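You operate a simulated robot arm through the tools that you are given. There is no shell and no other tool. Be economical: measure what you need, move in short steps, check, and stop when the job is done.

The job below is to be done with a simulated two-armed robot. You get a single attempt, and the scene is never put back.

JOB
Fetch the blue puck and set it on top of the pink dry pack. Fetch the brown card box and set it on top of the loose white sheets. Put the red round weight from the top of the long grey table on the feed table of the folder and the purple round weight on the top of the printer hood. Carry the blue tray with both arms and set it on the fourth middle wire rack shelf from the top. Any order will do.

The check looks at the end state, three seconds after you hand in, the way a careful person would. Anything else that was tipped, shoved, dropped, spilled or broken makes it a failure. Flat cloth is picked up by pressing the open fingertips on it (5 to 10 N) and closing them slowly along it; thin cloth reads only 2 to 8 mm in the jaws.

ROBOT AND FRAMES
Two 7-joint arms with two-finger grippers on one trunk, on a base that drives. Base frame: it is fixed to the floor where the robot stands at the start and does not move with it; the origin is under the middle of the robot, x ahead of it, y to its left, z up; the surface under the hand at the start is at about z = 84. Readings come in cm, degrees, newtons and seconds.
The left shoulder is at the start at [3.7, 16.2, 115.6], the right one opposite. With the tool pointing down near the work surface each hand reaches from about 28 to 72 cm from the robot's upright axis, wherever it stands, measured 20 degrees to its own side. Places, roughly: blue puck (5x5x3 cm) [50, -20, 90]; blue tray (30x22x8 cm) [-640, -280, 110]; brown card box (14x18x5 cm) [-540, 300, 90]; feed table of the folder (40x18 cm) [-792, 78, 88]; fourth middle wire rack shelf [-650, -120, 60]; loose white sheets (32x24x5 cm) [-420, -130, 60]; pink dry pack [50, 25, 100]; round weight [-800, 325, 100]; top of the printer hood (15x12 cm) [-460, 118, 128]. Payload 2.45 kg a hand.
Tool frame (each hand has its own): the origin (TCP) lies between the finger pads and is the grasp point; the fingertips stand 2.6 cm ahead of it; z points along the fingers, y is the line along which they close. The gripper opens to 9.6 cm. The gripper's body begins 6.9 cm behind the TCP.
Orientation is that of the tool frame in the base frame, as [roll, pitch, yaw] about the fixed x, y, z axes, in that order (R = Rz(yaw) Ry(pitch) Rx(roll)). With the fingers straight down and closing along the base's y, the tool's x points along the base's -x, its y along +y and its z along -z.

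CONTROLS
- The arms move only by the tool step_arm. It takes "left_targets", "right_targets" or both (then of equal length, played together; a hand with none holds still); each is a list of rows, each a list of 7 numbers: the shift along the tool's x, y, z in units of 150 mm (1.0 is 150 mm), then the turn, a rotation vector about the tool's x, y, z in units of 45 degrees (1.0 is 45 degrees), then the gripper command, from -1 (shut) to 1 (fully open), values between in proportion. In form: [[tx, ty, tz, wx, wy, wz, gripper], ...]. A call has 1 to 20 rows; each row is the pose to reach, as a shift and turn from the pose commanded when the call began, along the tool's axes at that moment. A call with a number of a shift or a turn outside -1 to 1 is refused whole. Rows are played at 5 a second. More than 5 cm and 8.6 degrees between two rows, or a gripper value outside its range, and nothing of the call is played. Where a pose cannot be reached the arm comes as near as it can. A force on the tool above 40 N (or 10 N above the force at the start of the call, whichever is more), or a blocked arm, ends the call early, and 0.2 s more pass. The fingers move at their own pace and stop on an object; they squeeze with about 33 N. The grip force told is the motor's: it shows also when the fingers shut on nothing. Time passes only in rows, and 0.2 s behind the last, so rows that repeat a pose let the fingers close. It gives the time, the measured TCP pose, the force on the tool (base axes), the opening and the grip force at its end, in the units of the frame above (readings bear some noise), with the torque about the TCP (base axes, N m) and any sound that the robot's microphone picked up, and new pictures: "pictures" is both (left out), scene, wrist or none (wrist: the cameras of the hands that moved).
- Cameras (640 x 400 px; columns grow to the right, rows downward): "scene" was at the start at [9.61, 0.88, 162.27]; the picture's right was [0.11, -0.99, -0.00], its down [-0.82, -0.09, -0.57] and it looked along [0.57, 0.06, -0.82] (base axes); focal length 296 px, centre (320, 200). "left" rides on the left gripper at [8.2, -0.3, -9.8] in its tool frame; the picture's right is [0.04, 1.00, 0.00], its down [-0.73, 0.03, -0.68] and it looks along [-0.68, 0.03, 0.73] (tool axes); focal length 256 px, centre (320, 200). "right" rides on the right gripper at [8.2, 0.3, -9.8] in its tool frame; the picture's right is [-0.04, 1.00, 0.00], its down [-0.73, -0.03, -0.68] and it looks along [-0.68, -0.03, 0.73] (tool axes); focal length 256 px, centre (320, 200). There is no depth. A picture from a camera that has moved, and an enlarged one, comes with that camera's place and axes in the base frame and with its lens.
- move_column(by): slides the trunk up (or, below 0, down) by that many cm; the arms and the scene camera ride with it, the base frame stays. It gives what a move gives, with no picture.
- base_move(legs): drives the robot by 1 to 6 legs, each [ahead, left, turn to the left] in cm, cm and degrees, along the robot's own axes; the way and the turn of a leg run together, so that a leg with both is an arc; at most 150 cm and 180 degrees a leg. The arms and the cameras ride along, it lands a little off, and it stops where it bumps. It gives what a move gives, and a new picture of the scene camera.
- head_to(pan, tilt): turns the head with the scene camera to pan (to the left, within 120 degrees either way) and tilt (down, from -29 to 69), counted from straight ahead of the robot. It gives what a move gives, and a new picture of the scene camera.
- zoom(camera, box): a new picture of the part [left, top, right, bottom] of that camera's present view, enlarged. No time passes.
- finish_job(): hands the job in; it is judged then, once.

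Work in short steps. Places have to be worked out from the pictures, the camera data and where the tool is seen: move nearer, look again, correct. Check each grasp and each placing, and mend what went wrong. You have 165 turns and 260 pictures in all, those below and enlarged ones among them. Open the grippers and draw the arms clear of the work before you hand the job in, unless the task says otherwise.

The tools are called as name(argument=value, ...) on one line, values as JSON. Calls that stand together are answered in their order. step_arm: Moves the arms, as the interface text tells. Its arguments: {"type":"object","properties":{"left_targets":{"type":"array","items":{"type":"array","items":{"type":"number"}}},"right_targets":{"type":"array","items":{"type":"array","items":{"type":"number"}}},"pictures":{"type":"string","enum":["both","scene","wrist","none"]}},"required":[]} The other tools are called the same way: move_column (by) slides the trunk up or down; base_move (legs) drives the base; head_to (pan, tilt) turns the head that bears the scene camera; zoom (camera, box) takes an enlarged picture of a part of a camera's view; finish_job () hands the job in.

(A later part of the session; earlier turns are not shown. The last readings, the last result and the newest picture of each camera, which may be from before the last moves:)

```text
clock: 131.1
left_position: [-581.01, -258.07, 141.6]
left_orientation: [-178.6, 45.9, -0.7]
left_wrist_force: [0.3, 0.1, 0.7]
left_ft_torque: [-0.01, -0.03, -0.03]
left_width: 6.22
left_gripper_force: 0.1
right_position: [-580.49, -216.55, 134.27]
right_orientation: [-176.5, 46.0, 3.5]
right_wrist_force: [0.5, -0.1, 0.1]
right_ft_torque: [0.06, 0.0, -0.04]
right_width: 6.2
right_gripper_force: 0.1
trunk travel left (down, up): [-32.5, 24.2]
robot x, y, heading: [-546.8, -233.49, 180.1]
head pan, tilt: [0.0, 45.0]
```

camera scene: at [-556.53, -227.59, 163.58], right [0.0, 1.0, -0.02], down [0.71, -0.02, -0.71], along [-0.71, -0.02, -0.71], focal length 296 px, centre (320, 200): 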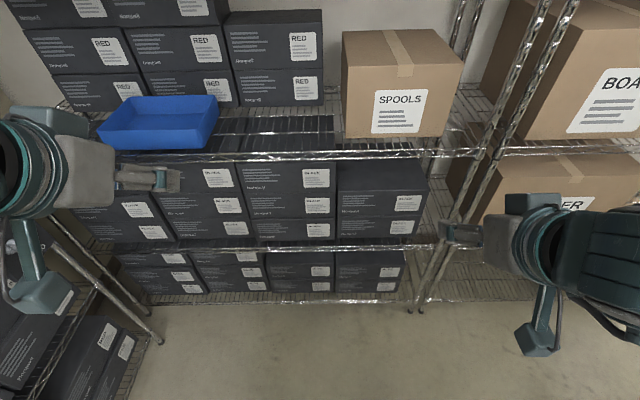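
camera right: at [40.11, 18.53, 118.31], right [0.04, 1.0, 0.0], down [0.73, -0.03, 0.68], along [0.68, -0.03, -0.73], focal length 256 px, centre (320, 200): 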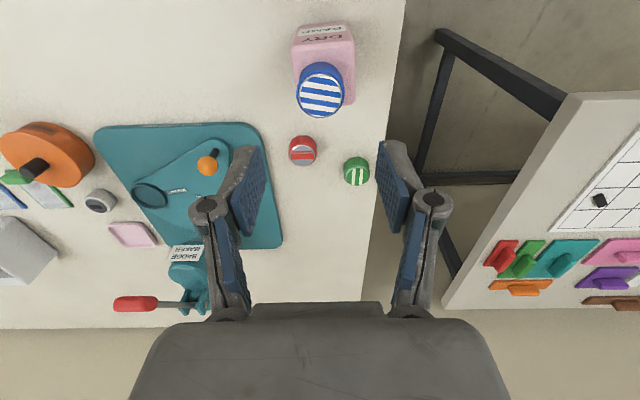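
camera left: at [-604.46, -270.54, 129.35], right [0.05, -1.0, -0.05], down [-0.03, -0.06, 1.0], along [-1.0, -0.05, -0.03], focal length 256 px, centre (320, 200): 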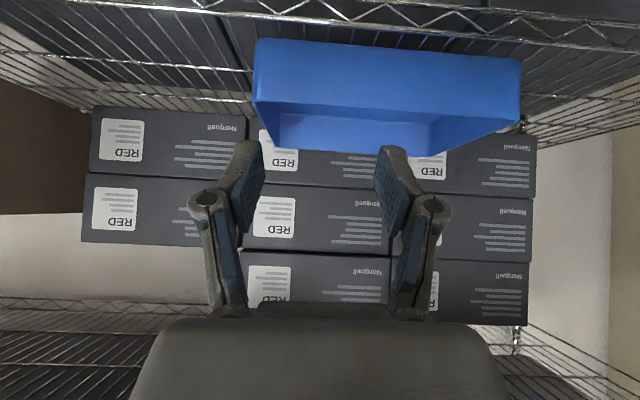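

Settled. I extend gently: left 20 cm forward, right 10 cm, in small steps.

step_arm(left_targets=[[-0.06, 0, 0.06, 0, 0, 0, 0.3], [-0.15, 0, 0.15, 0, 0, 0, 0.3], [-0.25, 0, 0.25, 0, 0, 0, 0.3], [-0.35, 0, 0.35, 0, 0, 0, 0.3], [-0.45, 0, 0.45, 0, 0, 0, 0.3], [-0.55, 0, 0.55, 0, 0, 0, 0.3], [-0.65, 0, 0.65, 0, 0, 0, 0.3], [-0.75, 0, 0.75, 0, 0, 0, 0.3], [-0.85, 0, 0.85, 0, 0, 0, 0.3], [-0.92, 0, 0.92, 0, 0, 0, 0.3], [-0.94, 0, 0.94, 0, 0, 0, 0.3], [-0.94, 0, 0.94, 0, 0, 0, 0.3], [-0.94, 0, 0.94, 0, 0, 0, 0.3], [-0.94, 0, 0.94, 0, 0, 0, 0.3], [-0.94, 0, 0.94, 0, 0, 0, 0.3]], right_targets=[[-0.03, 0, 0.03, 0, 0, 0, 0.3], [-0.07, 0, 0.07, 0, 0, 0, 0.3], [-0.12, 0, 0.12, 0, 0, 0, 0.3], [-0.17, 0, 0.17, 0, 0, 0, 0.3], [-0.22, 0, 0.22, 0, 0, 0, 0.3], [-0.27, 0, 0.27, 0, 0, 0, 0.3], [-0.32, 0, 0.32, 0, 0, 0, 0.3], [-0.37, 0, 0.37, 0, 0, 0, 0.3], [-0.42, 0, 0.42, 0, 0, 0, 0.3], [-0.46, 0, 0.46, 0, 0, 0, 0.3], [-0.47, 0, 0.47, 0, 0, 0, 0.3], [-0.47, 0, 0.47, 0, 0, 0, 0.3], [-0.47, 0, 0.47, 0, 0, 0, 0.3], [-0.47, 0, 0.47, 0, 0, 0, 0.3], [-0.47, 0, 0.47, 0, 0, 0, 0.3]], pictures="none")

base_move(legs=[[25, 0, 0]])

step_arm(left_targets=[[0, 0, 0, 0, 0, 0, 0.3], [0, 0, 0, 0, 0, 0, 0.3], [0, 0, 0, 0, 0, 0, 0.3], [0, 0, 0, 0, 0, 0, 0.3], [0, 0, 0, 0, 0, 0, 0.3], [0, 0, 0, 0, 0, 0, 0.3], [0, 0, 0, 0, 0, 0, 0.3], [0, 0, 0, 0, 0, 0, 0.3], [0, 0, 0, 0, 0, 0, 0.3], [0, 0, 0, 0, 0, 0, 0.3], [0, 0, 0, 0, 0, 0, 0.3], [0, 0, 0, 0, 0, 0, 0.3], [0, 0, 0, 0, 0, 0, 0.3], [0, 0, 0, 0, 0, 0, 0.3], [0, 0, 0, 0, 0, 0, 0.3]], pictures="both")

```text
clock: 134.3
left_position: [-601.38, -256.89, 141.72]
left_orientation: [-178.8, 45.8, -0.9]
left_wrist_force: [0.1, -0.8, 0.1]
left_ft_torque: [0.01, 0.02, -0.02]
left_width: 6.23
left_gripper_force: 0.1
right_position: [-590.53, -216.35, 134.09]
right_orientation: [-176.8, 45.9, 3.4]
right_wrist_force: [0.7, -1.5, -0.3]
right_ft_torque: [0.01, 0.02, 0.01]
right_width: 6.27
right_gripper_force: 0.0
trunk travel left (down, up): [-32.5, 24.2]
robot x, y, heading: [-546.11, -233.81, 179.7]
head pan, tilt: [0.0, 45.0]
```

```text
clock: 136.2
left_position: [-626.05, -259.74, 141.19]
left_orientation: [-177.4, 45.7, 0.2]
left_wrist_force: [-2.4, -0.2, -1.7]
left_ft_torque: [0.07, 0.01, -0.05]
left_width: 6.24
left_gripper_force: 0.1
right_position: [-615.36, -219.12, 134.36]
right_orientation: [-175.4, 45.8, 4.5]
right_wrist_force: [-0.2, -1.2, -1.6]
right_ft_torque: [0.04, 0.04, -0.01]
right_width: 6.26
right_gripper_force: 0.0
trunk travel left (down, up): [-32.5, 24.2]
robot x, y, heading: [-571.5, -233.8, 179.8]
head pan, tilt: [0.0, 45.0]
camera scene: at [-581.49, -240.88, 163.31], right [0.0, 1.0, 0.04], down [0.71, 0.03, -0.7], along [-0.7, 0.03, -0.71], focal length 296 px, centre (320, 200)
```

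scene: 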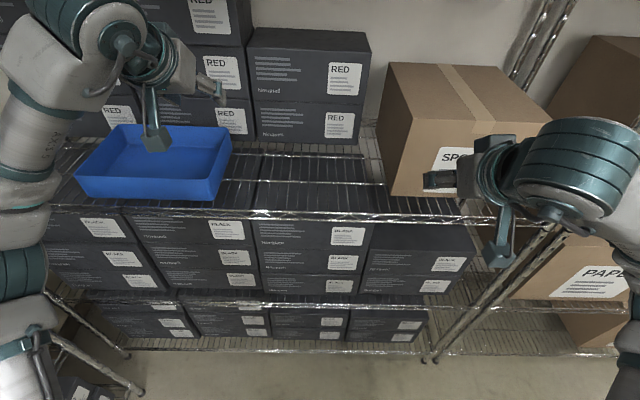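

```text
clock: 139.6
left_position: [-624.8, -257.53, 142.17]
left_orientation: [-178.6, 46.1, -0.3]
left_wrist_force: [-0.6, -1.7, -0.5]
left_ft_torque: [0.12, -0.03, -0.13]
left_width: 6.25
left_gripper_force: 0.1
right_position: [-614.41, -216.7, 134.73]
right_orientation: [-176.3, 46.3, 4.0]
right_wrist_force: [1.6, -2.4, 0.0]
right_ft_torque: [0.11, 0.06, -0.06]
right_width: 6.26
right_gripper_force: 0.0
trunk travel left (down, up): [-32.5, 24.2]
robot x, y, heading: [-570.52, -232.76, -179.9]
head pan, tilt: [0.0, 45.0]
stopped in row 15 (left hand): the arm was blocked; the commanded pose is now the measured one
camera scene: at [-581.36, -232.78, 163.57], right [0.0, 1.0, 0.0], down [0.71, 0.0, -0.7], along [-0.7, 0.0, -0.71], focal length 296 px, centre (320, 200)
camera left: at [-611.89, -257.34, 143.16], right [0.01, -1.0, -0.05], down [-0.02, -0.05, 1.0], along [-1.0, 0.0, -0.02], focal length 256 px, centre (320, 200)
```

scene: 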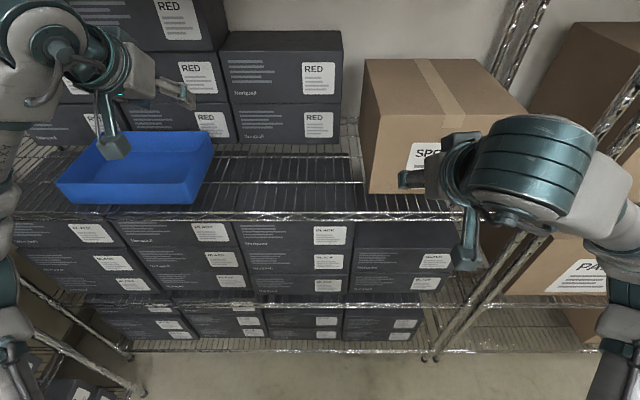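
left: 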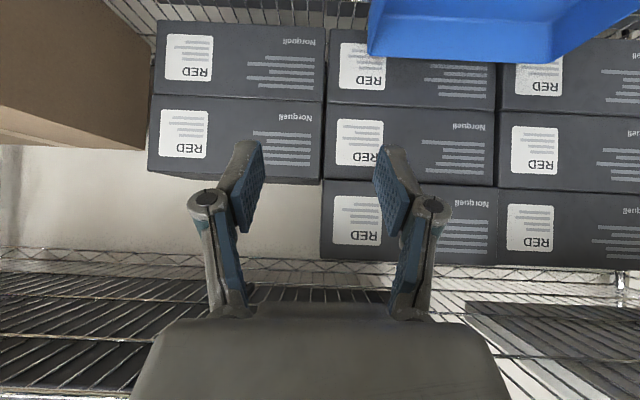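

Tray's right wall is at y≈-262.7. I move the left hand toward above it (12 forward, 8 down, 5 left) slowly.

step_arm(left_targets=[[-0.02, 0.03, 0.09, 0, 0, 0, 0.3], [-0.04, 0.07, 0.2, 0, 0, 0, 0.3], [-0.06, 0.11, 0.32, 0, 0, 0, 0.3], [-0.08, 0.16, 0.44, 0, 0, 0, 0.3], [-0.1, 0.2, 0.56, 0, 0, 0, 0.3], [-0.12, 0.24, 0.68, 0, 0, 0, 0.3], [-0.14, 0.28, 0.78, 0, 0, 0, 0.3], [-0.16, 0.32, 0.87, 0, 0, 0, 0.3], [-0.17, 0.34, 0.93, 0, 0, 0, 0.3], [-0.17, 0.35, 0.95, 0, 0, 0, 0.3], [-0.17, 0.35, 0.95, 0, 0, 0, 0.3], [-0.17, 0.35, 0.95, 0, 0, 0, 0.3], [-0.17, 0.35, 0.95, 0, 0, 0, 0.3], [-0.17, 0.35, 0.95, 0, 0, 0, 0.3], [-0.17, 0.35, 0.95, 0, 0, 0, 0.3], [-0.17, 0.35, 0.95, 0, 0, 0, 0.3], [-0.17, 0.35, 0.95, 0, 0, 0, 0.3], [-0.17, 0.35, 0.95, 0, 0, 0, 0.3]], pictures="both")

```text
clock: 143.6
left_position: [-636.76, -265.17, 133.52]
left_orientation: [-177.3, 46.0, 0.7]
left_wrist_force: [-1.4, -1.0, -0.8]
left_ft_torque: [0.06, 0.04, -0.03]
left_width: 6.25
left_gripper_force: 0.0
right_position: [-614.13, -219.68, 135.07]
right_orientation: [-175.0, 46.3, 5.0]
right_wrist_force: [0.5, -0.9, 0.4]
right_ft_torque: [0.05, 0.04, -0.02]
right_width: 6.26
right_gripper_force: 0.0
trunk travel left (down, up): [-32.5, 24.2]
robot x, y, heading: [-571.25, -234.2, -180.1]
head pan, tilt: [0.0, 45.0]
stopped in row 18 (left hand): the arm was blocked; the commanded pose is now the measured one
camera scene: at [-581.56, -239.89, 163.46], right [0.0, 1.0, 0.04], down [0.71, 0.03, -0.7], along [-0.7, 0.02, -0.71], focal length 296 px, centre (320, 200)
camera left: at [-623.96, -265.14, 134.56], right [0.01, -1.0, -0.06], down [-0.02, -0.06, 1.0], along [-1.0, -0.01, -0.02], focal length 256 px, centre (320, 200)
```

scene: 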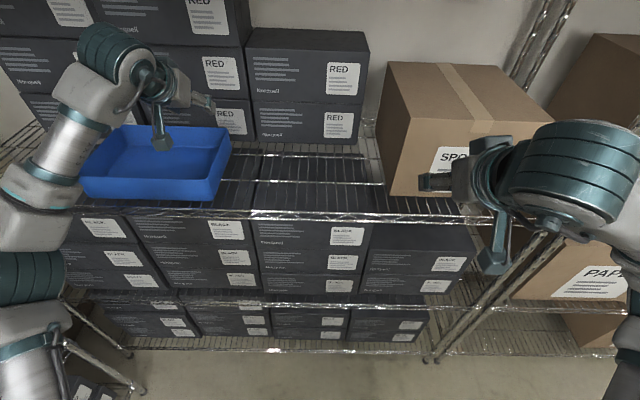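
left: 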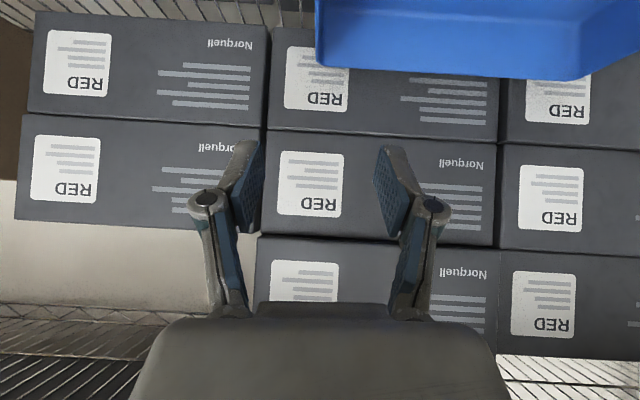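

Still swaying a little; I hold for 4 s.

step_arm(left_targets=[[0, 0, 0, 0, 0, 0, 0.3], [0, 0, 0, 0, 0, 0, 0.3], [0, 0, 0, 0, 0, 0, 0.3], [0, 0, 0, 0, 0, 0, 0.3], [0, 0, 0, 0, 0, 0, 0.3], [0, 0, 0, 0, 0, 0, 0.3], [0, 0, 0, 0, 0, 0, 0.3], [0, 0, 0, 0, 0, 0, 0.3], [0, 0, 0, 0, 0, 0, 0.3], [0, 0, 0, 0, 0, 0, 0.3], [0, 0, 0, 0, 0, 0, 0.3], [0, 0, 0, 0, 0, 0, 0.3], [0, 0, 0, 0, 0, 0, 0.3], [0, 0, 0, 0, 0, 0, 0.3], [0, 0, 0, 0, 0, 0, 0.3], [0, 0, 0, 0, 0, 0, 0.3], [0, 0, 0, 0, 0, 0, 0.3], [0, 0, 0, 0, 0, 0, 0.3], [0, 0, 0, 0, 0, 0, 0.3], [0, 0, 0, 0, 0, 0, 0.3]], pictures="none")

step_arm(left_targets=[[0, 0, 0, 0, 0, 0, 0.3], [0, 0, 0, 0, 0, 0, 0.3], [0, 0, 0, 0, 0, 0, 0.3], [0, 0, 0, 0, 0, 0, 0.3], [0, 0, 0, 0, 0, 0, 0.3], [0, 0, 0, 0, 0, 0, 0.3], [0, 0, 0, 0, 0, 0, 0.3], [0, 0, 0, 0, 0, 0, 0.3], [0, 0, 0, 0, 0, 0, 0.3], [0, 0, 0, 0, 0, 0, 0.3], [0, 0, 0, 0, 0, 0, 0.3], [0, 0, 0, 0, 0, 0, 0.3], [0, 0, 0, 0, 0, 0, 0.3], [0, 0, 0, 0, 0, 0, 0.3], [0, 0, 0, 0, 0, 0, 0.3], [0, 0, 0, 0, 0, 0, 0.3], [0, 0, 0, 0, 0, 0, 0.3], [0, 0, 0, 0, 0, 0, 0.3], [0, 0, 0, 0, 0, 0, 0.3], [0, 0, 0, 0, 0, 0, 0.3]], pictures="none")

```text
clock: 147.8
left_position: [-636.72, -261.14, 134.62]
left_orientation: [-179.9, 46.0, -1.1]
left_wrist_force: [-0.2, 1.5, -0.3]
left_ft_torque: [-0.05, -0.01, 0.08]
left_width: 6.25
left_gripper_force: 0.0
right_position: [-614.18, -215.34, 134.6]
right_orientation: [-177.4, 46.4, 3.1]
right_wrist_force: [0.4, 0.3, 0.9]
right_ft_torque: [-0.09, -0.01, 0.03]
right_width: 6.25
right_gripper_force: 0.1
trunk travel left (down, up): [-32.5, 24.2]
robot x, y, heading: [-571.05, -234.04, -179.6]
head pan, tilt: [0.0, 45.0]
```

```text
clock: 152.0
left_position: [-636.54, -261.52, 134.63]
left_orientation: [-179.5, 46.3, -0.8]
left_wrist_force: [1.6, -0.3, 0.6]
left_ft_torque: [0.02, -0.06, -0.02]
left_width: 6.23
left_gripper_force: 0.1
right_position: [-613.92, -216.06, 134.73]
right_orientation: [-176.8, 46.6, 3.6]
right_wrist_force: [0.3, 0.0, 0.0]
right_ft_torque: [0.01, -0.04, -0.02]
right_width: 6.23
right_gripper_force: 0.1
trunk travel left (down, up): [-32.5, 24.2]
robot x, y, heading: [-571.11, -233.62, -179.8]
head pan, tilt: [0.0, 45.0]
```

Settled with the left hand over the wall. I lower onto the wall with the tilt reduced to 30° (so the hand camera clears the tray), slowly.

step_arm(left_targets=[[0.03, 0.01, 0.05, 0, 0.1, 0, 0.3], [0.08, 0.02, 0.12, 0, 0.2, 0, 0.3], [0.14, 0.03, 0.22, 0, 0.3, 0, 0.3], [0.21, 0.05, 0.33, 0, 0.36, 0, 0.3], [0.29, 0.07, 0.45, 0, 0.36, 0, 0.3], [0.37, 0.07, 0.57, 0, 0.36, 0, 0.3], [0.44, 0.07, 0.69, 0, 0.36, 0, 0.3], [0.51, 0.07, 0.8, 0, 0.36, 0, 0.3], [0.57, 0.07, 0.89, 0, 0.36, 0, 0.3], [0.61, 0.07, 0.95, 0, 0.36, 0, 0.3], [0.62, 0.07, 0.97, 0, 0.36, 0, 0.3], [0.62, 0.07, 0.97, 0, 0.36, 0, 0.3], [0.62, 0.07, 0.97, 0, 0.36, 0, 0.3], [0.62, 0.07, 0.97, 0, 0.36, 0, 0.3], [0.62, 0.07, 0.97, 0, 0.36, 0, 0.3], [0.62, 0.07, 0.97, 0, 0.36, 0, 0.3]], pictures="both")

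```text
clock: 155.6
left_position: [-640.39, -266.24, 117.24]
left_orientation: [-178.2, 30.0, 0.2]
left_wrist_force: [-0.3, 0.5, -0.3]
left_ft_torque: [-0.01, 0.03, 0.03]
left_width: 6.23
left_gripper_force: 0.0
right_position: [-613.62, -219.82, 135.37]
right_orientation: [-175.3, 46.7, 5.1]
right_wrist_force: [0.3, -0.4, -0.1]
right_ft_torque: [0.02, 0.07, 0.02]
right_width: 6.25
right_gripper_force: 0.0
trunk travel left (down, up): [-32.5, 24.2]
robot x, y, heading: [-571.32, -235.16, -179.7]
head pan, tilt: [0.0, 45.0]
stopped in row 16 (left hand): the arm was blocked; the commanded pose is now the measured one
camera scene: at [-581.48, -239.17, 163.54], right [-0.01, 1.0, 0.03], down [0.71, 0.02, -0.7], along [-0.7, 0.01, -0.71], focal length 296 px, centre (320, 200)
camera left: at [-628.31, -266.16, 121.78], right [0.02, -1.0, -0.05], down [-0.3, -0.05, 0.95], along [-0.96, -0.01, -0.3], focal length 256 px, centre (320, 200)
```

scene: 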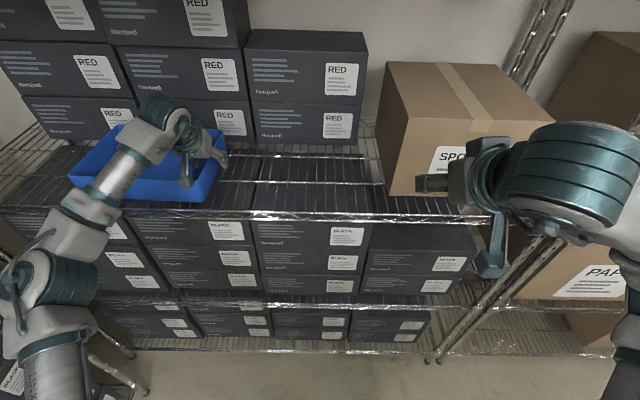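
left: 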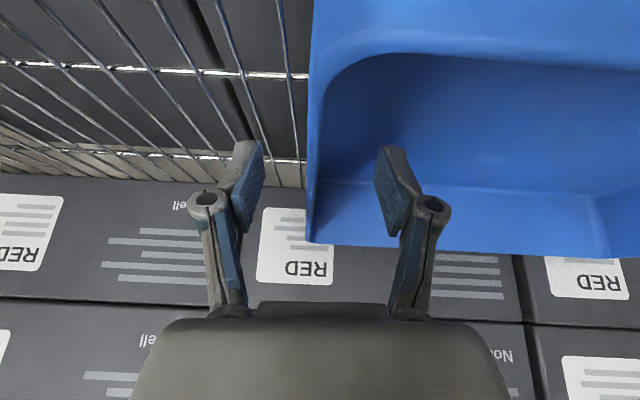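

The fingers straddle the right wall. I close the left gripper.

step_arm(left_targets=[[0, 0, 0, 0, 0, 0, -0.3], [0, 0, 0, 0, 0, 0, -1], [0, 0, 0, 0, 0, 0, -1], [0, 0, 0, 0, 0, 0, -1], [0, 0, 0, 0, 0, 0, -1], [0, 0, 0, 0, 0, 0, -1], [0, 0, 0, 0, 0, 0, -1], [0, 0, 0, 0, 0, 0, -1], [0, 0, 0, 0, 0, 0, -1], [0, 0, 0, 0, 0, 0, -1], [0, 0, 0, 0, 0, 0, -1], [0, 0, 0, 0, 0, 0, -1]], pictures="wrist")

```text
clock: 158.2
left_position: [-640.32, -266.77, 117.46]
left_orientation: [-178.2, 30.2, 0.2]
left_wrist_force: [0.4, -5.2, 6.7]
left_ft_torque: [0.0, 0.97, 0.07]
left_width: 0.6
left_gripper_force: 32.4
right_position: [-613.52, -220.34, 135.53]
right_orientation: [-175.2, 46.8, 5.3]
right_wrist_force: [0.1, -0.9, -0.5]
right_ft_torque: [0.11, 0.04, -0.03]
right_width: 6.25
right_gripper_force: 0.2
trunk travel left (down, up): [-32.5, 24.2]
robot x, y, heading: [-571.13, -235.13, -179.8]
head pan, tilt: [0.0, 45.0]
camera left: at [-628.23, -266.62, 121.96], right [0.02, -1.0, -0.05], down [-0.29, -0.05, 0.96], along [-0.96, -0.01, -0.29], focal length 256 px, centre (320, 200)
```

left: 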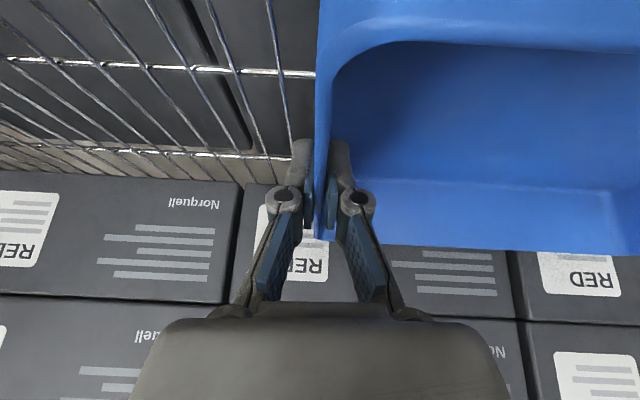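

Wall gripped (0.6 cm). I slide the tray to the right: 15 cm, raised a touch.

step_arm(left_targets=[[0, -0.03, -0.01, 0, 0, 0, -1], [0, -0.08, -0.02, 0, 0, 0, -1], [0, -0.15, -0.03, 0, 0, 0, -1], [0, -0.23, -0.03, 0, 0, 0, -1], [0, -0.31, -0.03, 0, 0, 0, -1], [0, -0.39, -0.03, 0, 0, 0, -1], [0, -0.47, -0.03, 0, 0, 0, -1], [0, -0.55, -0.03, 0, 0, 0, -1], [0, -0.63, -0.03, 0, 0, 0, -1], [0, -0.71, -0.03, 0, 0, 0, -1], [0, -0.79, -0.03, 0, 0, 0, -1], [0, -0.87, -0.03, 0, 0, 0, -1], [0, -0.94, -0.03, 0, 0, 0, -1], [0, -0.98, -0.03, 0, 0, 0, -1], [0, -1.0, -0.03, 0, 0, 0, -1], [0, -1.0, -0.03, 0, 0, 0, -1], [0, -1.0, -0.03, 0, 0, 0, -1], [0, -1.0, -0.03, 0, 0, 0, -1], [0, -1.0, -0.03, 0, 0, 0, -1], [0, -1.0, -0.03, 0, 0, 0, -1]], pictures="scene")

```text
clock: 162.4
left_position: [-640.21, -248.96, 118.27]
left_orientation: [-179.4, 30.2, -0.7]
left_wrist_force: [0.5, 0.2, -0.6]
left_ft_torque: [-0.13, 0.21, -0.12]
left_width: 0.57
left_gripper_force: 33.2
right_position: [-613.61, -217.34, 134.95]
right_orientation: [-176.8, 46.7, 3.9]
right_wrist_force: [-0.5, -0.4, 0.3]
right_ft_torque: [-0.04, 0.0, 0.04]
right_width: 6.24
right_gripper_force: 0.0
trunk travel left (down, up): [-32.5, 24.2]
robot x, y, heading: [-571.07, -235.18, -179.8]
head pan, tilt: [0.0, 45.0]
camera scene: at [-581.58, -233.33, 163.6], right [0.0, 1.0, -0.01], down [0.71, 0.0, -0.7], along [-0.7, -0.01, -0.71], focal length 296 px, centre (320, 200)
```

scene: 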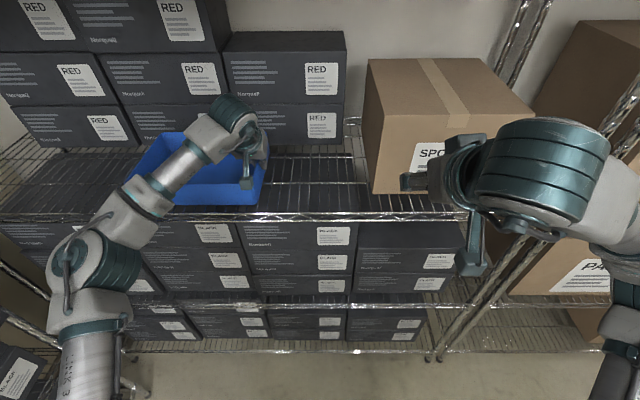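

Works smoothly. I slide 8 cm more, then release and rise.

step_arm(left_targets=[[0, -0.03, 0, 0, 0, 0, -1], [0, -0.08, 0, 0, 0, 0, -1], [0, -0.15, 0, 0, 0, 0, -1], [0, -0.23, 0, 0, 0, 0, -1], [0, -0.31, 0, 0, 0, 0, -1], [0, -0.39, 0, 0, 0, 0, -1], [0, -0.47, 0, 0, 0, 0, -1], [0, -0.52, 0, 0, 0, 0, -1], [0, -0.54, 0, 0, 0, 0, -1], [0, -0.54, 0, 0, 0, 0, -1], [0, -0.54, 0.03, 0, 0, 0, -1], [0, -0.54, 0.03, 0, 0, 0, -1], [0, -0.54, 0.03, 0, 0, 0, 0.3], [0, -0.54, 0.03, 0, 0, 0, 0.3], [0, -0.54, 0.03, 0, 0, 0, 0.3], [0, -0.54, 0.03, 0, 0, 0, 0.3]], pictures="none")

step_arm(left_targets=[[0, 0, -0.08, 0, 0, 0, 0.3], [0, 0, -0.18, 0, 0, 0, 0.3], [0, 0, -0.3, 0, 0, 0, 0.3], [0, 0, -0.42, 0, 0, 0, 0.3], [0, 0, -0.54, 0, 0, 0, 0.3], [0, 0, -0.64, 0, 0, 0, 0.3], [0, 0, -0.7, 0, 0, 0, 0.3], [0, 0.06, -0.7, 0, 0, 0, 0.3], [0, 0.16, -0.7, 0, 0, 0, 0.3], [0, 0.28, -0.7, 0, 0, 0, 0.3], [0, 0.4, -0.7, 0, 0, 0, 0.3], [0, 0.52, -0.7, 0, 0, 0, 0.3], [0, 0.64, -0.7, 0, 0, 0, 0.3], [0, 0.76, -0.7, 0, 0, 0, 0.3], [0, 0.88, -0.7, 0, 0, 0, 0.3], [0, 0.96, -0.7, 0, 0, 0, 0.3], [0, 1.0, -0.7, 0, 0, 0, 0.3], [0, 1.0, -0.7, 0, 0, 0, 0.3], [0, 1.0, -0.7, 0, 0, 0, 0.3], [0, 1.0, -0.7, 0, 0, 0, 0.3]], pictures="both")

```text
clock: 165.8
left_position: [-640.06, -240.87, 118.1]
left_orientation: [-179.4, 30.1, -0.6]
left_wrist_force: [-0.7, -0.5, 1.3]
left_ft_torque: [-0.03, 0.02, 0.03]
left_width: 6.21
left_gripper_force: 0.1
right_position: [-613.84, -217.28, 134.99]
right_orientation: [-176.9, 46.7, 4.1]
right_wrist_force: [-0.1, -0.2, -0.3]
right_ft_torque: [0.0, 0.03, 0.0]
right_width: 6.24
right_gripper_force: 0.1
trunk travel left (down, up): [-32.5, 24.2]
robot x, y, heading: [-571.31, -234.54, -180.1]
head pan, tilt: [0.0, 45.0]
```

```text
clock: 170.0
left_position: [-635.14, -256.66, 126.89]
left_orientation: [-179.1, 30.0, -0.4]
left_wrist_force: [-0.2, 0.5, 0.5]
left_ft_torque: [-0.03, -0.01, -0.01]
left_width: 6.2
left_gripper_force: 0.1
right_position: [-613.85, -217.99, 135.08]
right_orientation: [-176.4, 46.7, 4.3]
right_wrist_force: [-0.9, 0.6, 0.6]
right_ft_torque: [0.02, 0.0, 0.01]
right_width: 6.25
right_gripper_force: 0.1
trunk travel left (down, up): [-32.5, 24.2]
robot x, y, heading: [-571.59, -234.83, -179.8]
head pan, tilt: [0.0, 45.0]
camera scene: at [-581.49, -234.84, 163.61], right [0.0, 1.0, 0.0], down [0.71, 0.0, -0.7], along [-0.7, 0.0, -0.71], focal length 296 px, centre (320, 200)
camera left: at [-623.02, -256.62, 131.34], right [0.02, -1.0, -0.03], down [-0.3, -0.04, 0.95], along [-0.96, -0.01, -0.3], focal length 256 px, centre (320, 200)
```

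scene: 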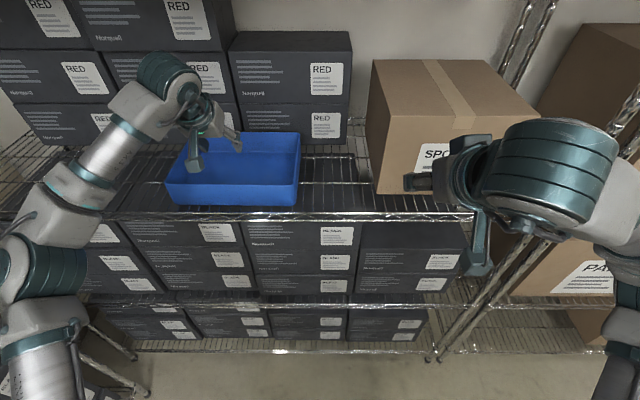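
left: 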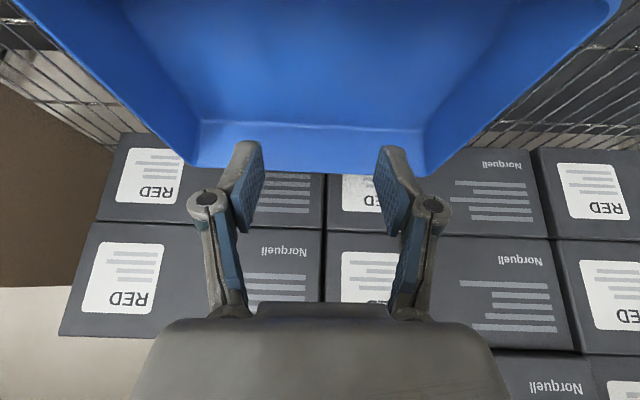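

Stable. Tray now spans y≈-271.5…-241. I move the left hand left 15 cm over the left wall and the right hand toward the right wall, setting its tilt to 30°.

step_arm(left_targets=[[0, 0.03, 0, 0, 0, 0, 0.3], [0, 0.09, 0, 0, 0, 0, 0.3], [0, 0.17, 0, 0, 0, 0, 0.3], [0, 0.26, 0, 0, 0, 0, 0.3], [0, 0.36, 0, 0, 0, 0, 0.3], [0, 0.46, 0, 0, 0, 0, 0.3], [0, 0.56, 0, 0, 0, 0, 0.3], [0, 0.66, 0, 0, 0, 0, 0.3], [0, 0.75, 0, 0, 0, 0, 0.3], [0, 0.83, 0, 0, 0, 0, 0.3], [0, 0.9, 0, 0, 0, 0, 0.3], [0, 0.95, 0, 0, 0, 0, 0.3], [0, 0.98, 0, 0, 0, 0, 0.3], [0, 0.98, 0, 0, 0, 0, 0.3], [0, 0.98, 0, 0, 0, 0, 0.3], [0, 0.98, 0, 0, 0, 0, 0.3], [0, 0.98, 0, 0, 0, 0, 0.3], [0, 0.98, 0, 0, 0, 0, 0.3]], right_targets=[[-0.01, 0.03, 0.01, 0, 0.03, 0, 0.3], [-0.03, 0.09, 0.04, 0, 0.07, 0.01, 0.3], [-0.05, 0.17, 0.07, 0, 0.11, 0.02, 0.3], [-0.08, 0.26, 0.1, 0, 0.15, 0.03, 0.3], [-0.11, 0.36, 0.14, 0, 0.19, 0.04, 0.3], [-0.14, 0.46, 0.18, 0, 0.23, 0.05, 0.3], [-0.17, 0.56, 0.22, 0, 0.27, 0.06, 0.3], [-0.2, 0.66, 0.26, 0, 0.31, 0.066, 0.3], [-0.22, 0.75, 0.3, 0, 0.35, 0.066, 0.3], [-0.25, 0.83, 0.33, -0.01, 0.37, 0.066, 0.3], [-0.27, 0.9, 0.36, -0.01, 0.37, 0.066, 0.3], [-0.29, 0.96, 0.38, -0.01, 0.37, 0.066, 0.3], [-0.3, 1.0, 0.4, -0.01, 0.37, 0.066, 0.3], [-0.3, 1.0, 0.4, -0.01, 0.37, 0.066, 0.3], [-0.3, 1.0, 0.4, -0.01, 0.37, 0.066, 0.3], [-0.3, 1.0, 0.4, -0.01, 0.37, 0.066, 0.3], [-0.3, 1.0, 0.4, -0.01, 0.37, 0.066, 0.3], [-0.3, 1.0, 0.4, -0.01, 0.37, 0.066, 0.3]], pictures="wrist")

```text
clock: 173.8
left_position: [-635.49, -271.44, 126.63]
left_orientation: [-179.0, 29.9, -0.4]
left_wrist_force: [-0.6, -0.1, 0.2]
left_ft_torque: [-0.03, 0.01, 0.0]
left_width: 6.22
left_gripper_force: 0.0
right_position: [-620.71, -233.4, 133.67]
right_orientation: [-179.7, 30.1, -0.1]
right_wrist_force: [0.4, 0.3, -0.2]
right_ft_torque: [0.03, 0.01, -0.03]
right_width: 6.23
right_gripper_force: 0.0
trunk travel left (down, up): [-32.5, 24.2]
robot x, y, heading: [-571.35, -234.64, -179.8]
head pan, tilt: [0.0, 45.0]
camera right: at [-608.83, -233.81, 137.92], right [-0.04, -1.0, 0.01], down [-0.29, 0.03, 0.96], along [-0.95, 0.04, -0.29], focal length 256 px, centre (320, 200)
camera left: at [-623.31, -271.38, 131.12], right [0.02, -1.0, -0.04], down [-0.3, -0.04, 0.95], along [-0.96, -0.01, -0.3], focal length 256 px, centre (320, 200)
```

right: 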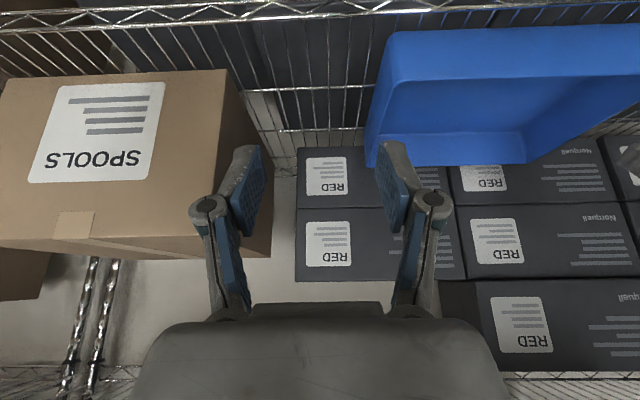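
left: 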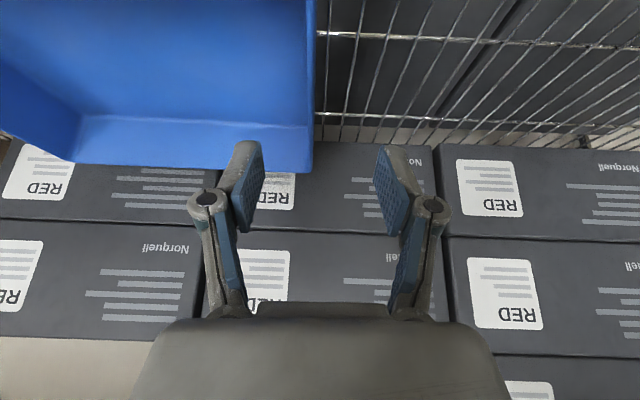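

Left is lined up. I bring the right hand to the matching spot above the right wall.

step_arm(right_targets=[[0, 0.05, 0, 0, 0, 0, 0.3], [-0.02, 0.13, 0.03, 0, 0, 0, 0.3], [-0.06, 0.23, 0.09, 0, 0, 0, 0.3], [-0.12, 0.33, 0.17, 0, 0, 0, 0.3], [-0.2, 0.43, 0.27, 0, 0, 0, 0.3], [-0.29, 0.5, 0.38, 0, 0, 0, 0.3], [-0.38, 0.52, 0.5, 0, 0, 0, 0.3], [-0.47, 0.52, 0.62, 0, 0, 0, 0.3], [-0.55, 0.52, 0.73, 0, 0, 0, 0.3], [-0.62, 0.52, 0.83, 0, 0, 0, 0.3], [-0.65, 0.52, 0.88, 0, 0, 0, 0.3], [-0.66, 0.52, 0.9, 0, 0, 0, 0.3], [-0.66, 0.52, 0.9, 0, 0, 0, 0.3], [-0.66, 0.52, 0.9, 0, 0, 0, 0.3], [-0.66, 0.52, 0.9, 0, 0, 0, 0.3], [-0.66, 0.52, 0.9, 0, 0, 0, 0.3], [-0.66, 0.52, 0.9, 0, 0, 0, 0.3]], pictures="wrist")

```text
clock: 177.4
left_position: [-635.42, -271.61, 126.65]
left_orientation: [-179.0, 29.9, -0.3]
left_wrist_force: [-0.7, -0.3, 0.2]
left_ft_torque: [0.02, 0.01, 0.01]
left_width: 6.24
left_gripper_force: 0.1
right_position: [-636.37, -241.14, 126.98]
right_orientation: [-179.6, 30.2, -0.3]
right_wrist_force: [-0.1, -0.5, -0.1]
right_ft_torque: [0.0, 0.01, 0.02]
right_width: 6.26
right_gripper_force: 0.0
trunk travel left (down, up): [-32.5, 24.2]
robot x, y, heading: [-571.17, -234.96, -179.8]
head pan, tilt: [0.0, 45.0]
camera right: at [-624.41, -241.55, 131.26], right [-0.04, -1.0, 0.01], down [-0.29, 0.03, 0.96], along [-0.95, 0.04, -0.29], focal length 256 px, centre (320, 200)
```

right: 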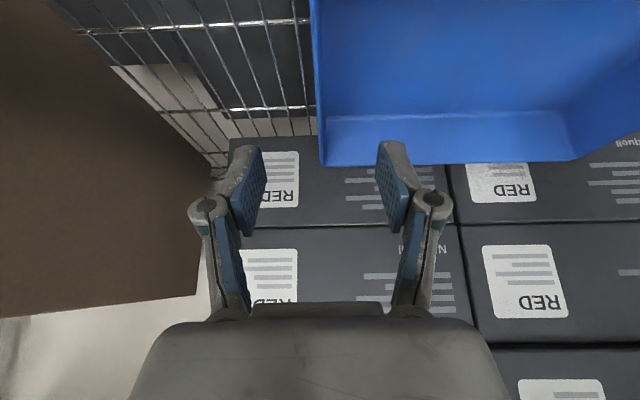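

Both are lined up with the walls. I lower both together and close.

step_arm(left_targets=[[0, 0, 0.06, 0, 0, 0, 0.3], [0, 0.01, 0.15, 0, 0, 0, 0.3], [0, 0.01, 0.25, 0, 0, 0, 0.3], [0.01, 0.02, 0.35, 0, 0, 0, 0.3], [0.01, 0.02, 0.45, 0, 0, 0, 0.3], [0.02, 0.02, 0.55, 0, 0, 0, 0.3], [0.02, 0.02, 0.64, 0, 0, 0, 0.3], [0.02, 0.02, 0.68, 0, 0, 0, 0.3], [0.02, 0.02, 0.68, 0, 0, 0, 0.3], [0.02, 0.02, 0.68, 0, 0, 0, -0.3], [0.02, 0.02, 0.68, 0, 0, 0, -1], [0.02, 0.02, 0.68, 0, 0, 0, -1], [0.02, 0.02, 0.68, 0, 0, 0, -1], [0.02, 0.02, 0.68, 0, 0, 0, -1], [0.02, 0.02, 0.68, 0, 0, 0, -1]], right_targets=[[0, 0, 0.06, 0, 0, 0, 0.3], [0.01, 0, 0.15, 0, 0, 0, 0.3], [0.02, 0, 0.25, 0, 0, 0, 0.3], [0.03, 0, 0.35, 0, 0, 0, 0.3], [0.04, 0, 0.45, 0, 0, 0, 0.3], [0.05, 0, 0.55, 0, 0, 0, 0.3], [0.06, 0, 0.64, 0, 0, 0, 0.3], [0.07, 0, 0.68, 0, 0, 0, 0.3], [0.07, 0, 0.68, 0, 0, 0, 0.3], [0.07, 0, 0.68, 0, 0, 0, -0.3], [0.07, 0, 0.68, 0, 0, 0, -1], [0.07, 0, 0.68, 0, 0, 0, -1], [0.07, 0, 0.68, 0, 0, 0, -1], [0.07, 0, 0.68, 0, 0, 0, -1], [0.07, 0, 0.68, 0, 0, 0, -1]], pictures="scene")

```text
clock: 180.6
left_position: [-640.31, -271.05, 117.59]
left_orientation: [-178.7, 30.0, -0.9]
left_wrist_force: [1.5, 37.8, -1.1]
left_ft_torque: [0.3, 0.13, -0.53]
left_width: 0.6
left_gripper_force: 32.7
right_position: [-640.51, -241.46, 117.58]
right_orientation: [-179.8, 30.1, 0.0]
right_wrist_force: [-1.2, -37.2, 1.9]
right_ft_torque: [-1.1, -0.09, -0.12]
right_width: 0.61
right_gripper_force: 31.8
trunk travel left (down, up): [-32.5, 24.2]
robot x, y, heading: [-571.02, -234.92, -179.6]
head pan, tilt: [0.0, 45.0]
camera scene: at [-581.72, -235.32, 163.59], right [0.0, 1.0, 0.0], down [0.71, 0.0, -0.7], along [-0.7, 0.0, -0.71], focal length 296 px, centre (320, 200)
```

scene: 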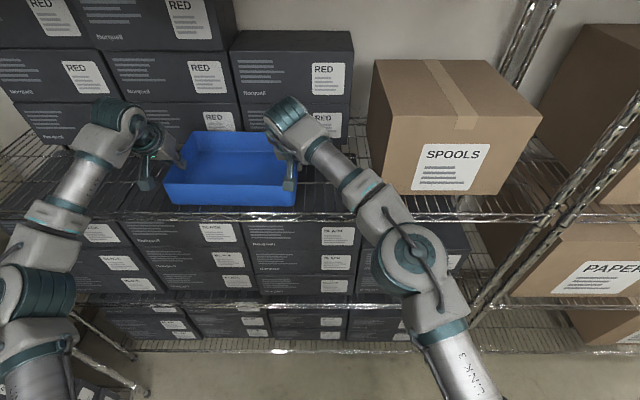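

Both walls gripped but there's ±37 N tension between hands. I ease them inward, then lift 3 cm.

step_arm(left_targets=[[0, -0.015, 0, 0, 0, 0, -1], [0, -0.03, 0, 0, 0, 0, -1], [0, -0.03, 0, 0, 0, 0, -1], [-0.02, -0.03, -0.035, 0, 0, 0, -1], [-0.05, -0.03, -0.087, 0, 0, 0, -1], [-0.08, -0.03, -0.139, 0, 0, 0, -1], [-0.1, -0.03, -0.173, 0, 0, 0, -1], [-0.1, -0.03, -0.173, 0, 0, 0, -1], [-0.1, -0.03, -0.173, 0, 0, 0, -1]], right_targets=[[0, 0.015, 0, 0, 0, 0, -1], [0, 0.03, 0, 0, 0, 0, -1], [0, 0.03, 0, 0, 0, 0, -1], [-0.02, 0.03, -0.035, 0, 0, 0, -1], [-0.05, 0.03, -0.087, 0, 0, 0, -1], [-0.08, 0.03, -0.139, 0, 0, 0, -1], [-0.1, 0.03, -0.173, 0, 0, 0, -1], [-0.1, 0.03, -0.173, 0, 0, 0, -1], [-0.1, 0.03, -0.173, 0, 0, 0, -1]], pictures="scene")

```text
clock: 182.6
left_position: [-640.23, -271.19, 120.63]
left_orientation: [-178.9, 30.0, -0.5]
left_wrist_force: [3.6, 23.5, -7.9]
left_ft_torque: [-0.56, -0.72, -0.48]
left_width: 0.59
left_gripper_force: 32.9
right_position: [-640.52, -241.5, 119.89]
right_orientation: [-179.6, 30.1, -0.1]
right_wrist_force: [-2.1, -24.0, 4.7]
right_ft_torque: [-0.93, 0.69, -0.39]
right_width: 0.58
right_gripper_force: 32.9
right hand out of reach, approached as far as the arm can: row 6, 7, 8, 9
trunk travel left (down, up): [-32.5, 24.2]
robot x, y, heading: [-571.06, -235.23, -179.9]
head pan, tilt: [0.0, 45.0]
camera scene: at [-581.75, -235.33, 163.59], right [0.0, 1.0, 0.0], down [0.71, 0.0, -0.7], along [-0.7, 0.0, -0.71], focal length 296 px, centre (320, 200)
```

scene: 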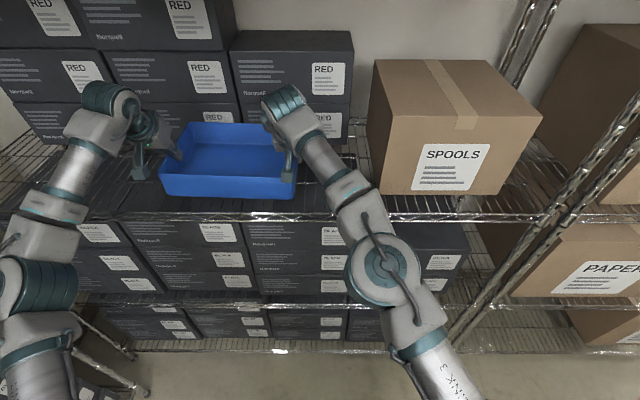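

Tray is lifted. I back the base 32 cm to draw it out of the shelf.

base_move(legs=[[-32, 0, 0]])

step_arm(left_targets=[[0, 0, 0, 0, 0, 0, -1], [0, 0, 0, 0, 0, 0, -1], [0, 0, 0, 0, 0, 0, -1], [0, 0, 0, 0, 0, 0, -1], [0, 0, 0, 0, 0, 0, -1], [0, 0, 0, 0, 0, 0, -1], [0, 0, 0, 0, 0, 0, -1], [0, 0, 0, 0, 0, 0, -1], [0, 0, 0, 0, 0, 0, -1], [0, 0, 0, 0, 0, 0, -1], [0, 0, 0, 0, 0, 0, -1], [0, 0, 0, 0, 0, 0, -1]], pictures="none")

```text
clock: 184.7
left_position: [-607.96, -271.17, 120.56]
left_orientation: [-179.0, 29.9, -0.5]
left_wrist_force: [3.0, 25.1, -7.0]
left_ft_torque: [-0.61, -0.02, -0.39]
left_width: 0.61
left_gripper_force: 32.4
right_position: [-607.94, -241.5, 119.8]
right_orientation: [-179.6, 30.0, -0.2]
right_wrist_force: [-2.1, -25.9, 3.7]
right_ft_torque: [-0.98, -0.07, -0.33]
right_width: 0.6
right_gripper_force: 32.9
trunk travel left (down, up): [-32.5, 24.2]
robot x, y, heading: [-538.79, -234.81, -179.5]
head pan, tilt: [0.0, 45.0]
camera scene: at [-549.38, -235.26, 163.57], right [0.0, 1.0, 0.0], down [0.71, 0.01, -0.7], along [-0.7, 0.0, -0.71], focal length 296 px, centre (320, 200)
```

scene: 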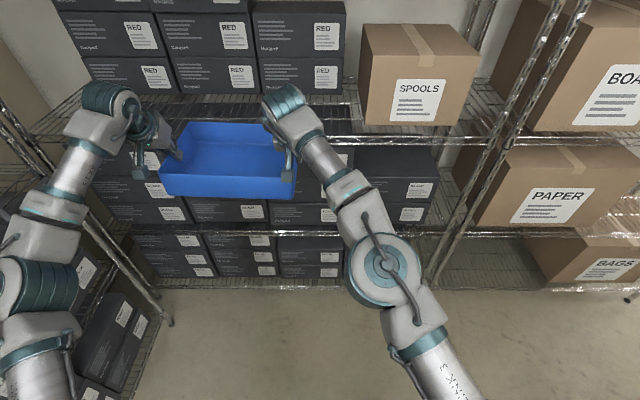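

```text
clock: 187.3
left_position: [-607.17, -270.93, 120.86]
left_orientation: [-179.2, 30.2, -0.4]
left_wrist_force: [0.6, -18.1, -4.6]
left_ft_torque: [-1.08, -0.3, 0.36]
left_width: 0.58
left_gripper_force: 32.7
right_position: [-607.79, -241.38, 120.39]
right_orientation: [-179.7, 30.2, -0.3]
right_wrist_force: [0.2, 16.8, 2.0]
right_ft_torque: [-0.18, 0.22, -0.47]
right_width: 0.61
right_gripper_force: 32.7
trunk travel left (down, up): [-32.5, 24.2]
robot x, y, heading: [-538.82, -234.52, -179.7]
head pan, tilt: [0.0, 45.0]
```

Stable with the tray out. I centre it: 15 cm right and 15 cm back, in sync.

step_arm(left_targets=[[0.03, -0.03, -0.02, 0, 0, 0, -1], [0.08, -0.09, -0.05, 0, 0, 0, -1], [0.14, -0.16, -0.08, 0, 0, 0, -1], [0.2, -0.23, -0.115, 0, 0, 0, -1], [0.26, -0.3, -0.15, 0, 0, 0, -1], [0.32, -0.37, -0.185, 0, 0, 0, -1], [0.38, -0.44, -0.22, 0, 0, 0, -1], [0.44, -0.51, -0.255, 0, 0, 0, -1], [0.5, -0.58, -0.29, 0, 0, 0, -1], [0.56, -0.65, -0.325, 0, 0, 0, -1], [0.62, -0.72, -0.36, 0, 0, 0, -1], [0.68, -0.79, -0.395, 0, 0, 0, -1], [0.74, -0.86, -0.43, 0, 0, 0, -1], [0.8, -0.92, -0.46, 0, 0, 0, -1], [0.84, -0.97, -0.485, 0, 0, 0, -1], [0.866, -1.0, -0.5, 0, 0, 0, -1], [0.866, -1.0, -0.5, 0, 0, 0, -1], [0.866, -1.0, -0.5, 0, 0, 0, -1]], right_targets=[[0.03, -0.03, -0.02, 0, 0, 0, -1], [0.08, -0.09, -0.05, 0, 0, 0, -1], [0.14, -0.16, -0.08, 0, 0, 0, -1], [0.2, -0.23, -0.115, 0, 0, 0, -1], [0.26, -0.3, -0.15, 0, 0, 0, -1], [0.32, -0.37, -0.185, 0, 0, 0, -1], [0.38, -0.44, -0.22, 0, 0, 0, -1], [0.44, -0.51, -0.255, 0, 0, 0, -1], [0.5, -0.58, -0.29, 0, 0, 0, -1], [0.56, -0.65, -0.325, 0, 0, 0, -1], [0.62, -0.72, -0.36, 0, 0, 0, -1], [0.68, -0.79, -0.395, 0, 0, 0, -1], [0.74, -0.86, -0.43, 0, 0, 0, -1], [0.8, -0.92, -0.46, 0, 0, 0, -1], [0.84, -0.97, -0.485, 0, 0, 0, -1], [0.866, -1.0, -0.5, 0, 0, 0, -1], [0.866, -1.0, -0.5, 0, 0, 0, -1], [0.866, -1.0, -0.5, 0, 0, 0, -1]], pictures="none")

base_move(legs=[[24, 0, 0]])

head_to(pan=-40, tilt=40)

```text
clock: 191.1
left_position: [-591.95, -255.97, 121.16]
left_orientation: [-179.0, 30.2, -0.6]
left_wrist_force: [0.6, 30.4, -9.6]
left_ft_torque: [-0.87, 0.06, 0.14]
left_width: 0.59
left_gripper_force: 33.0
right_position: [-592.42, -226.33, 120.18]
right_orientation: [179.9, 30.3, -0.2]
right_wrist_force: [-0.7, -30.5, 5.1]
right_ft_torque: [-1.13, -0.2, -0.29]
right_width: 0.61
right_gripper_force: 32.6
trunk travel left (down, up): [-32.5, 24.2]
robot x, y, heading: [-538.5, -234.87, -179.8]
head pan, tilt: [0.0, 45.0]
```

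```text
clock: 192.9
left_position: [-616.62, -256.01, 121.32]
left_orientation: [-179.1, 30.3, -0.7]
left_wrist_force: [0.5, 35.3, -8.8]
left_ft_torque: [-0.82, 0.09, 0.13]
left_width: 0.61
left_gripper_force: 32.6
right_position: [-616.91, -226.46, 120.31]
right_orientation: [179.9, 30.4, -0.3]
right_wrist_force: [1.0, -34.9, 6.8]
right_ft_torque: [-1.24, -0.2, -0.21]
right_width: 0.57
right_gripper_force: 32.2
trunk travel left (down, up): [-32.5, 24.2]
robot x, y, heading: [-563.53, -234.49, -179.8]
head pan, tilt: [0.0, 45.0]
camera scene: at [-573.55, -234.92, 163.62], right [0.0, 1.0, 0.0], down [0.71, 0.0, -0.7], along [-0.7, 0.0, -0.71], focal length 296 px, centre (320, 200)
```

scene: 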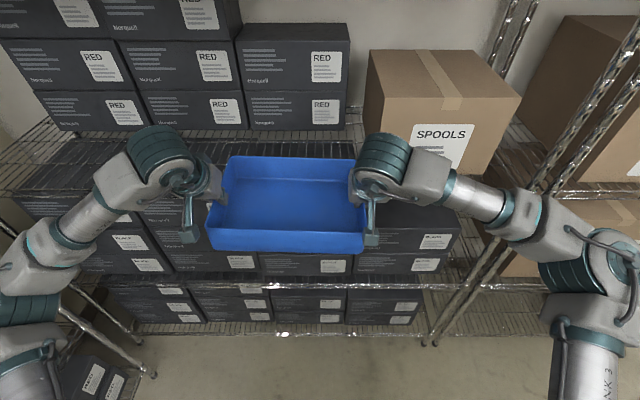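

```text
clock: 194.0
left_position: [-616.23, -255.95, 121.38]
left_orientation: [-179.0, 30.4, -0.7]
left_wrist_force: [1.0, 3.0, -7.9]
left_ft_torque: [-1.09, -0.64, 0.26]
left_width: 0.62
left_gripper_force: 32.9
right_position: [-616.66, -226.52, 120.46]
right_orientation: [179.8, 30.7, -0.3]
right_wrist_force: [-1.2, -3.7, 3.8]
right_ft_torque: [-0.61, 0.51, -0.54]
right_width: 0.6
right_gripper_force: 32.6
trunk travel left (down, up): [-32.5, 24.2]
robot x, y, heading: [-563.52, -234.84, -179.7]
head pan, tilt: [-40.0, 40.0]
camera scene: at [-572.09, -229.47, 164.34], right [0.64, 0.77, 0.0], down [0.5, -0.41, -0.76], along [-0.59, 0.49, -0.65], focal length 296 px, centre (320, 200)
```

scene: 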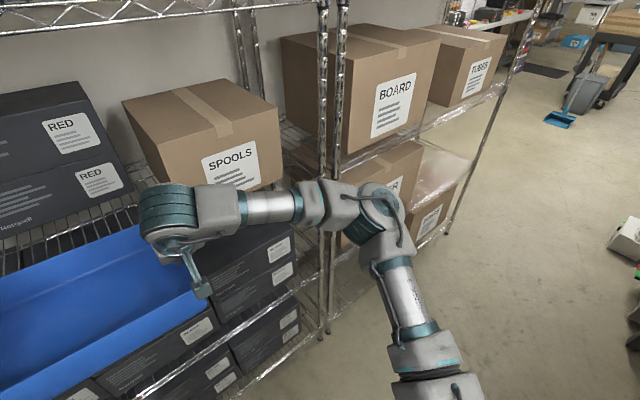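

The target shelf's free part is y −121…−55 at z≈63; I'll place the tray at y≈-90. First I retract the tray 12 cm more so it clears the posts.

step_arm(left_targets=[[0.03, 0, -0.017, 0, 0, 0, -1], [0.08, 0, -0.046, 0, 0, 0, -1], [0.14, 0, -0.081, 0, 0, 0, -1], [0.2, 0, -0.115, 0, 0, 0, -1], [0.27, 0, -0.156, 0, 0, 0, -1], [0.34, 0, -0.196, 0, 0, 0, -1], [0.41, 0, -0.237, 0, 0, 0, -1], [0.48, 0, -0.277, 0, 0, 0, -1], [0.55, 0, -0.318, 0, 0, 0, -1], [0.61, 0, -0.352, 0, 0, 0, -1], [0.66, 0, -0.381, 0, 0, 0, -1], [0.69, 0, -0.4, 0, 0, 0, -1], [0.69, 0, -0.4, 0, 0, 0, -1]], right_targets=[[0.03, 0, -0.017, 0, 0, 0, -1], [0.08, 0, -0.046, 0, 0, 0, -1], [0.14, 0, -0.081, 0, 0, 0, -1], [0.2, 0, -0.115, 0, 0, 0, -1], [0.27, 0, -0.156, 0, 0, 0, -1], [0.34, 0, -0.196, 0, 0, 0, -1], [0.41, 0, -0.237, 0, 0, 0, -1], [0.48, 0, -0.277, 0, 0, 0, -1], [0.55, 0, -0.318, 0, 0, 0, -1], [0.61, 0, -0.352, 0, 0, 0, -1], [0.66, 0, -0.381, 0, 0, 0, -1], [0.69, 0, -0.4, 0, 0, 0, -1], [0.69, 0, -0.4, 0, 0, 0, -1]], pictures="none")

base_move(legs=[[3, -20, 0]])

```text
clock: 196.8
left_position: [-604.28, -256.06, 121.38]
left_orientation: [-179.0, 30.4, -0.8]
left_wrist_force: [0.5, 20.7, -8.3]
left_ft_torque: [-0.99, -0.05, 0.24]
left_width: 0.62
left_gripper_force: 33.3
right_position: [-604.69, -226.67, 120.24]
right_orientation: [179.8, 30.5, -0.1]
right_wrist_force: [-0.9, -20.3, 5.3]
right_ft_torque: [-1.0, 0.0, -0.33]
right_width: 0.6
right_gripper_force: 33.1
trunk travel left (down, up): [-32.5, 24.2]
robot x, y, heading: [-563.07, -234.51, -179.8]
head pan, tilt: [-40.0, 40.0]
```

```text
clock: 198.4
left_position: [-607.36, -236.26, 121.38]
left_orientation: [-178.9, 30.4, -0.8]
left_wrist_force: [0.2, 22.3, -9.1]
left_ft_torque: [-0.95, 0.0, 0.34]
left_width: 0.59
left_gripper_force: 32.4
right_position: [-607.68, -206.68, 120.17]
right_orientation: [180.0, 30.5, -0.2]
right_wrist_force: [0.2, -22.3, 6.2]
right_ft_torque: [-0.99, -0.08, -0.27]
right_width: 0.6
right_gripper_force: 32.9
trunk travel left (down, up): [-32.5, 24.2]
robot x, y, heading: [-565.85, -214.7, -180.0]
head pan, tilt: [-40.0, 40.0]
camera scene: at [-575.01, -210.63, 164.38], right [0.64, 0.77, 0.01], down [0.5, -0.41, -0.77], along [-0.59, 0.5, -0.64], focal length 296 px, centre (320, 200)
```

scene: 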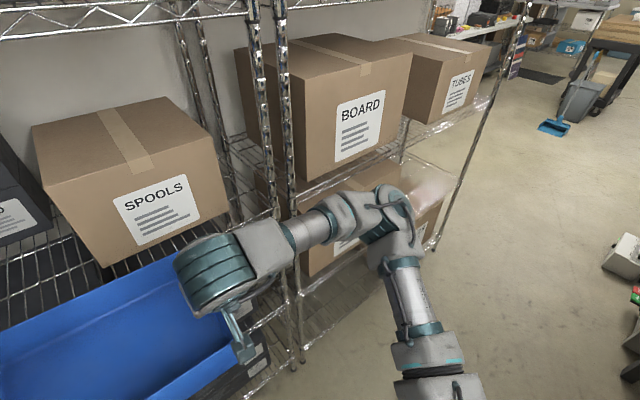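

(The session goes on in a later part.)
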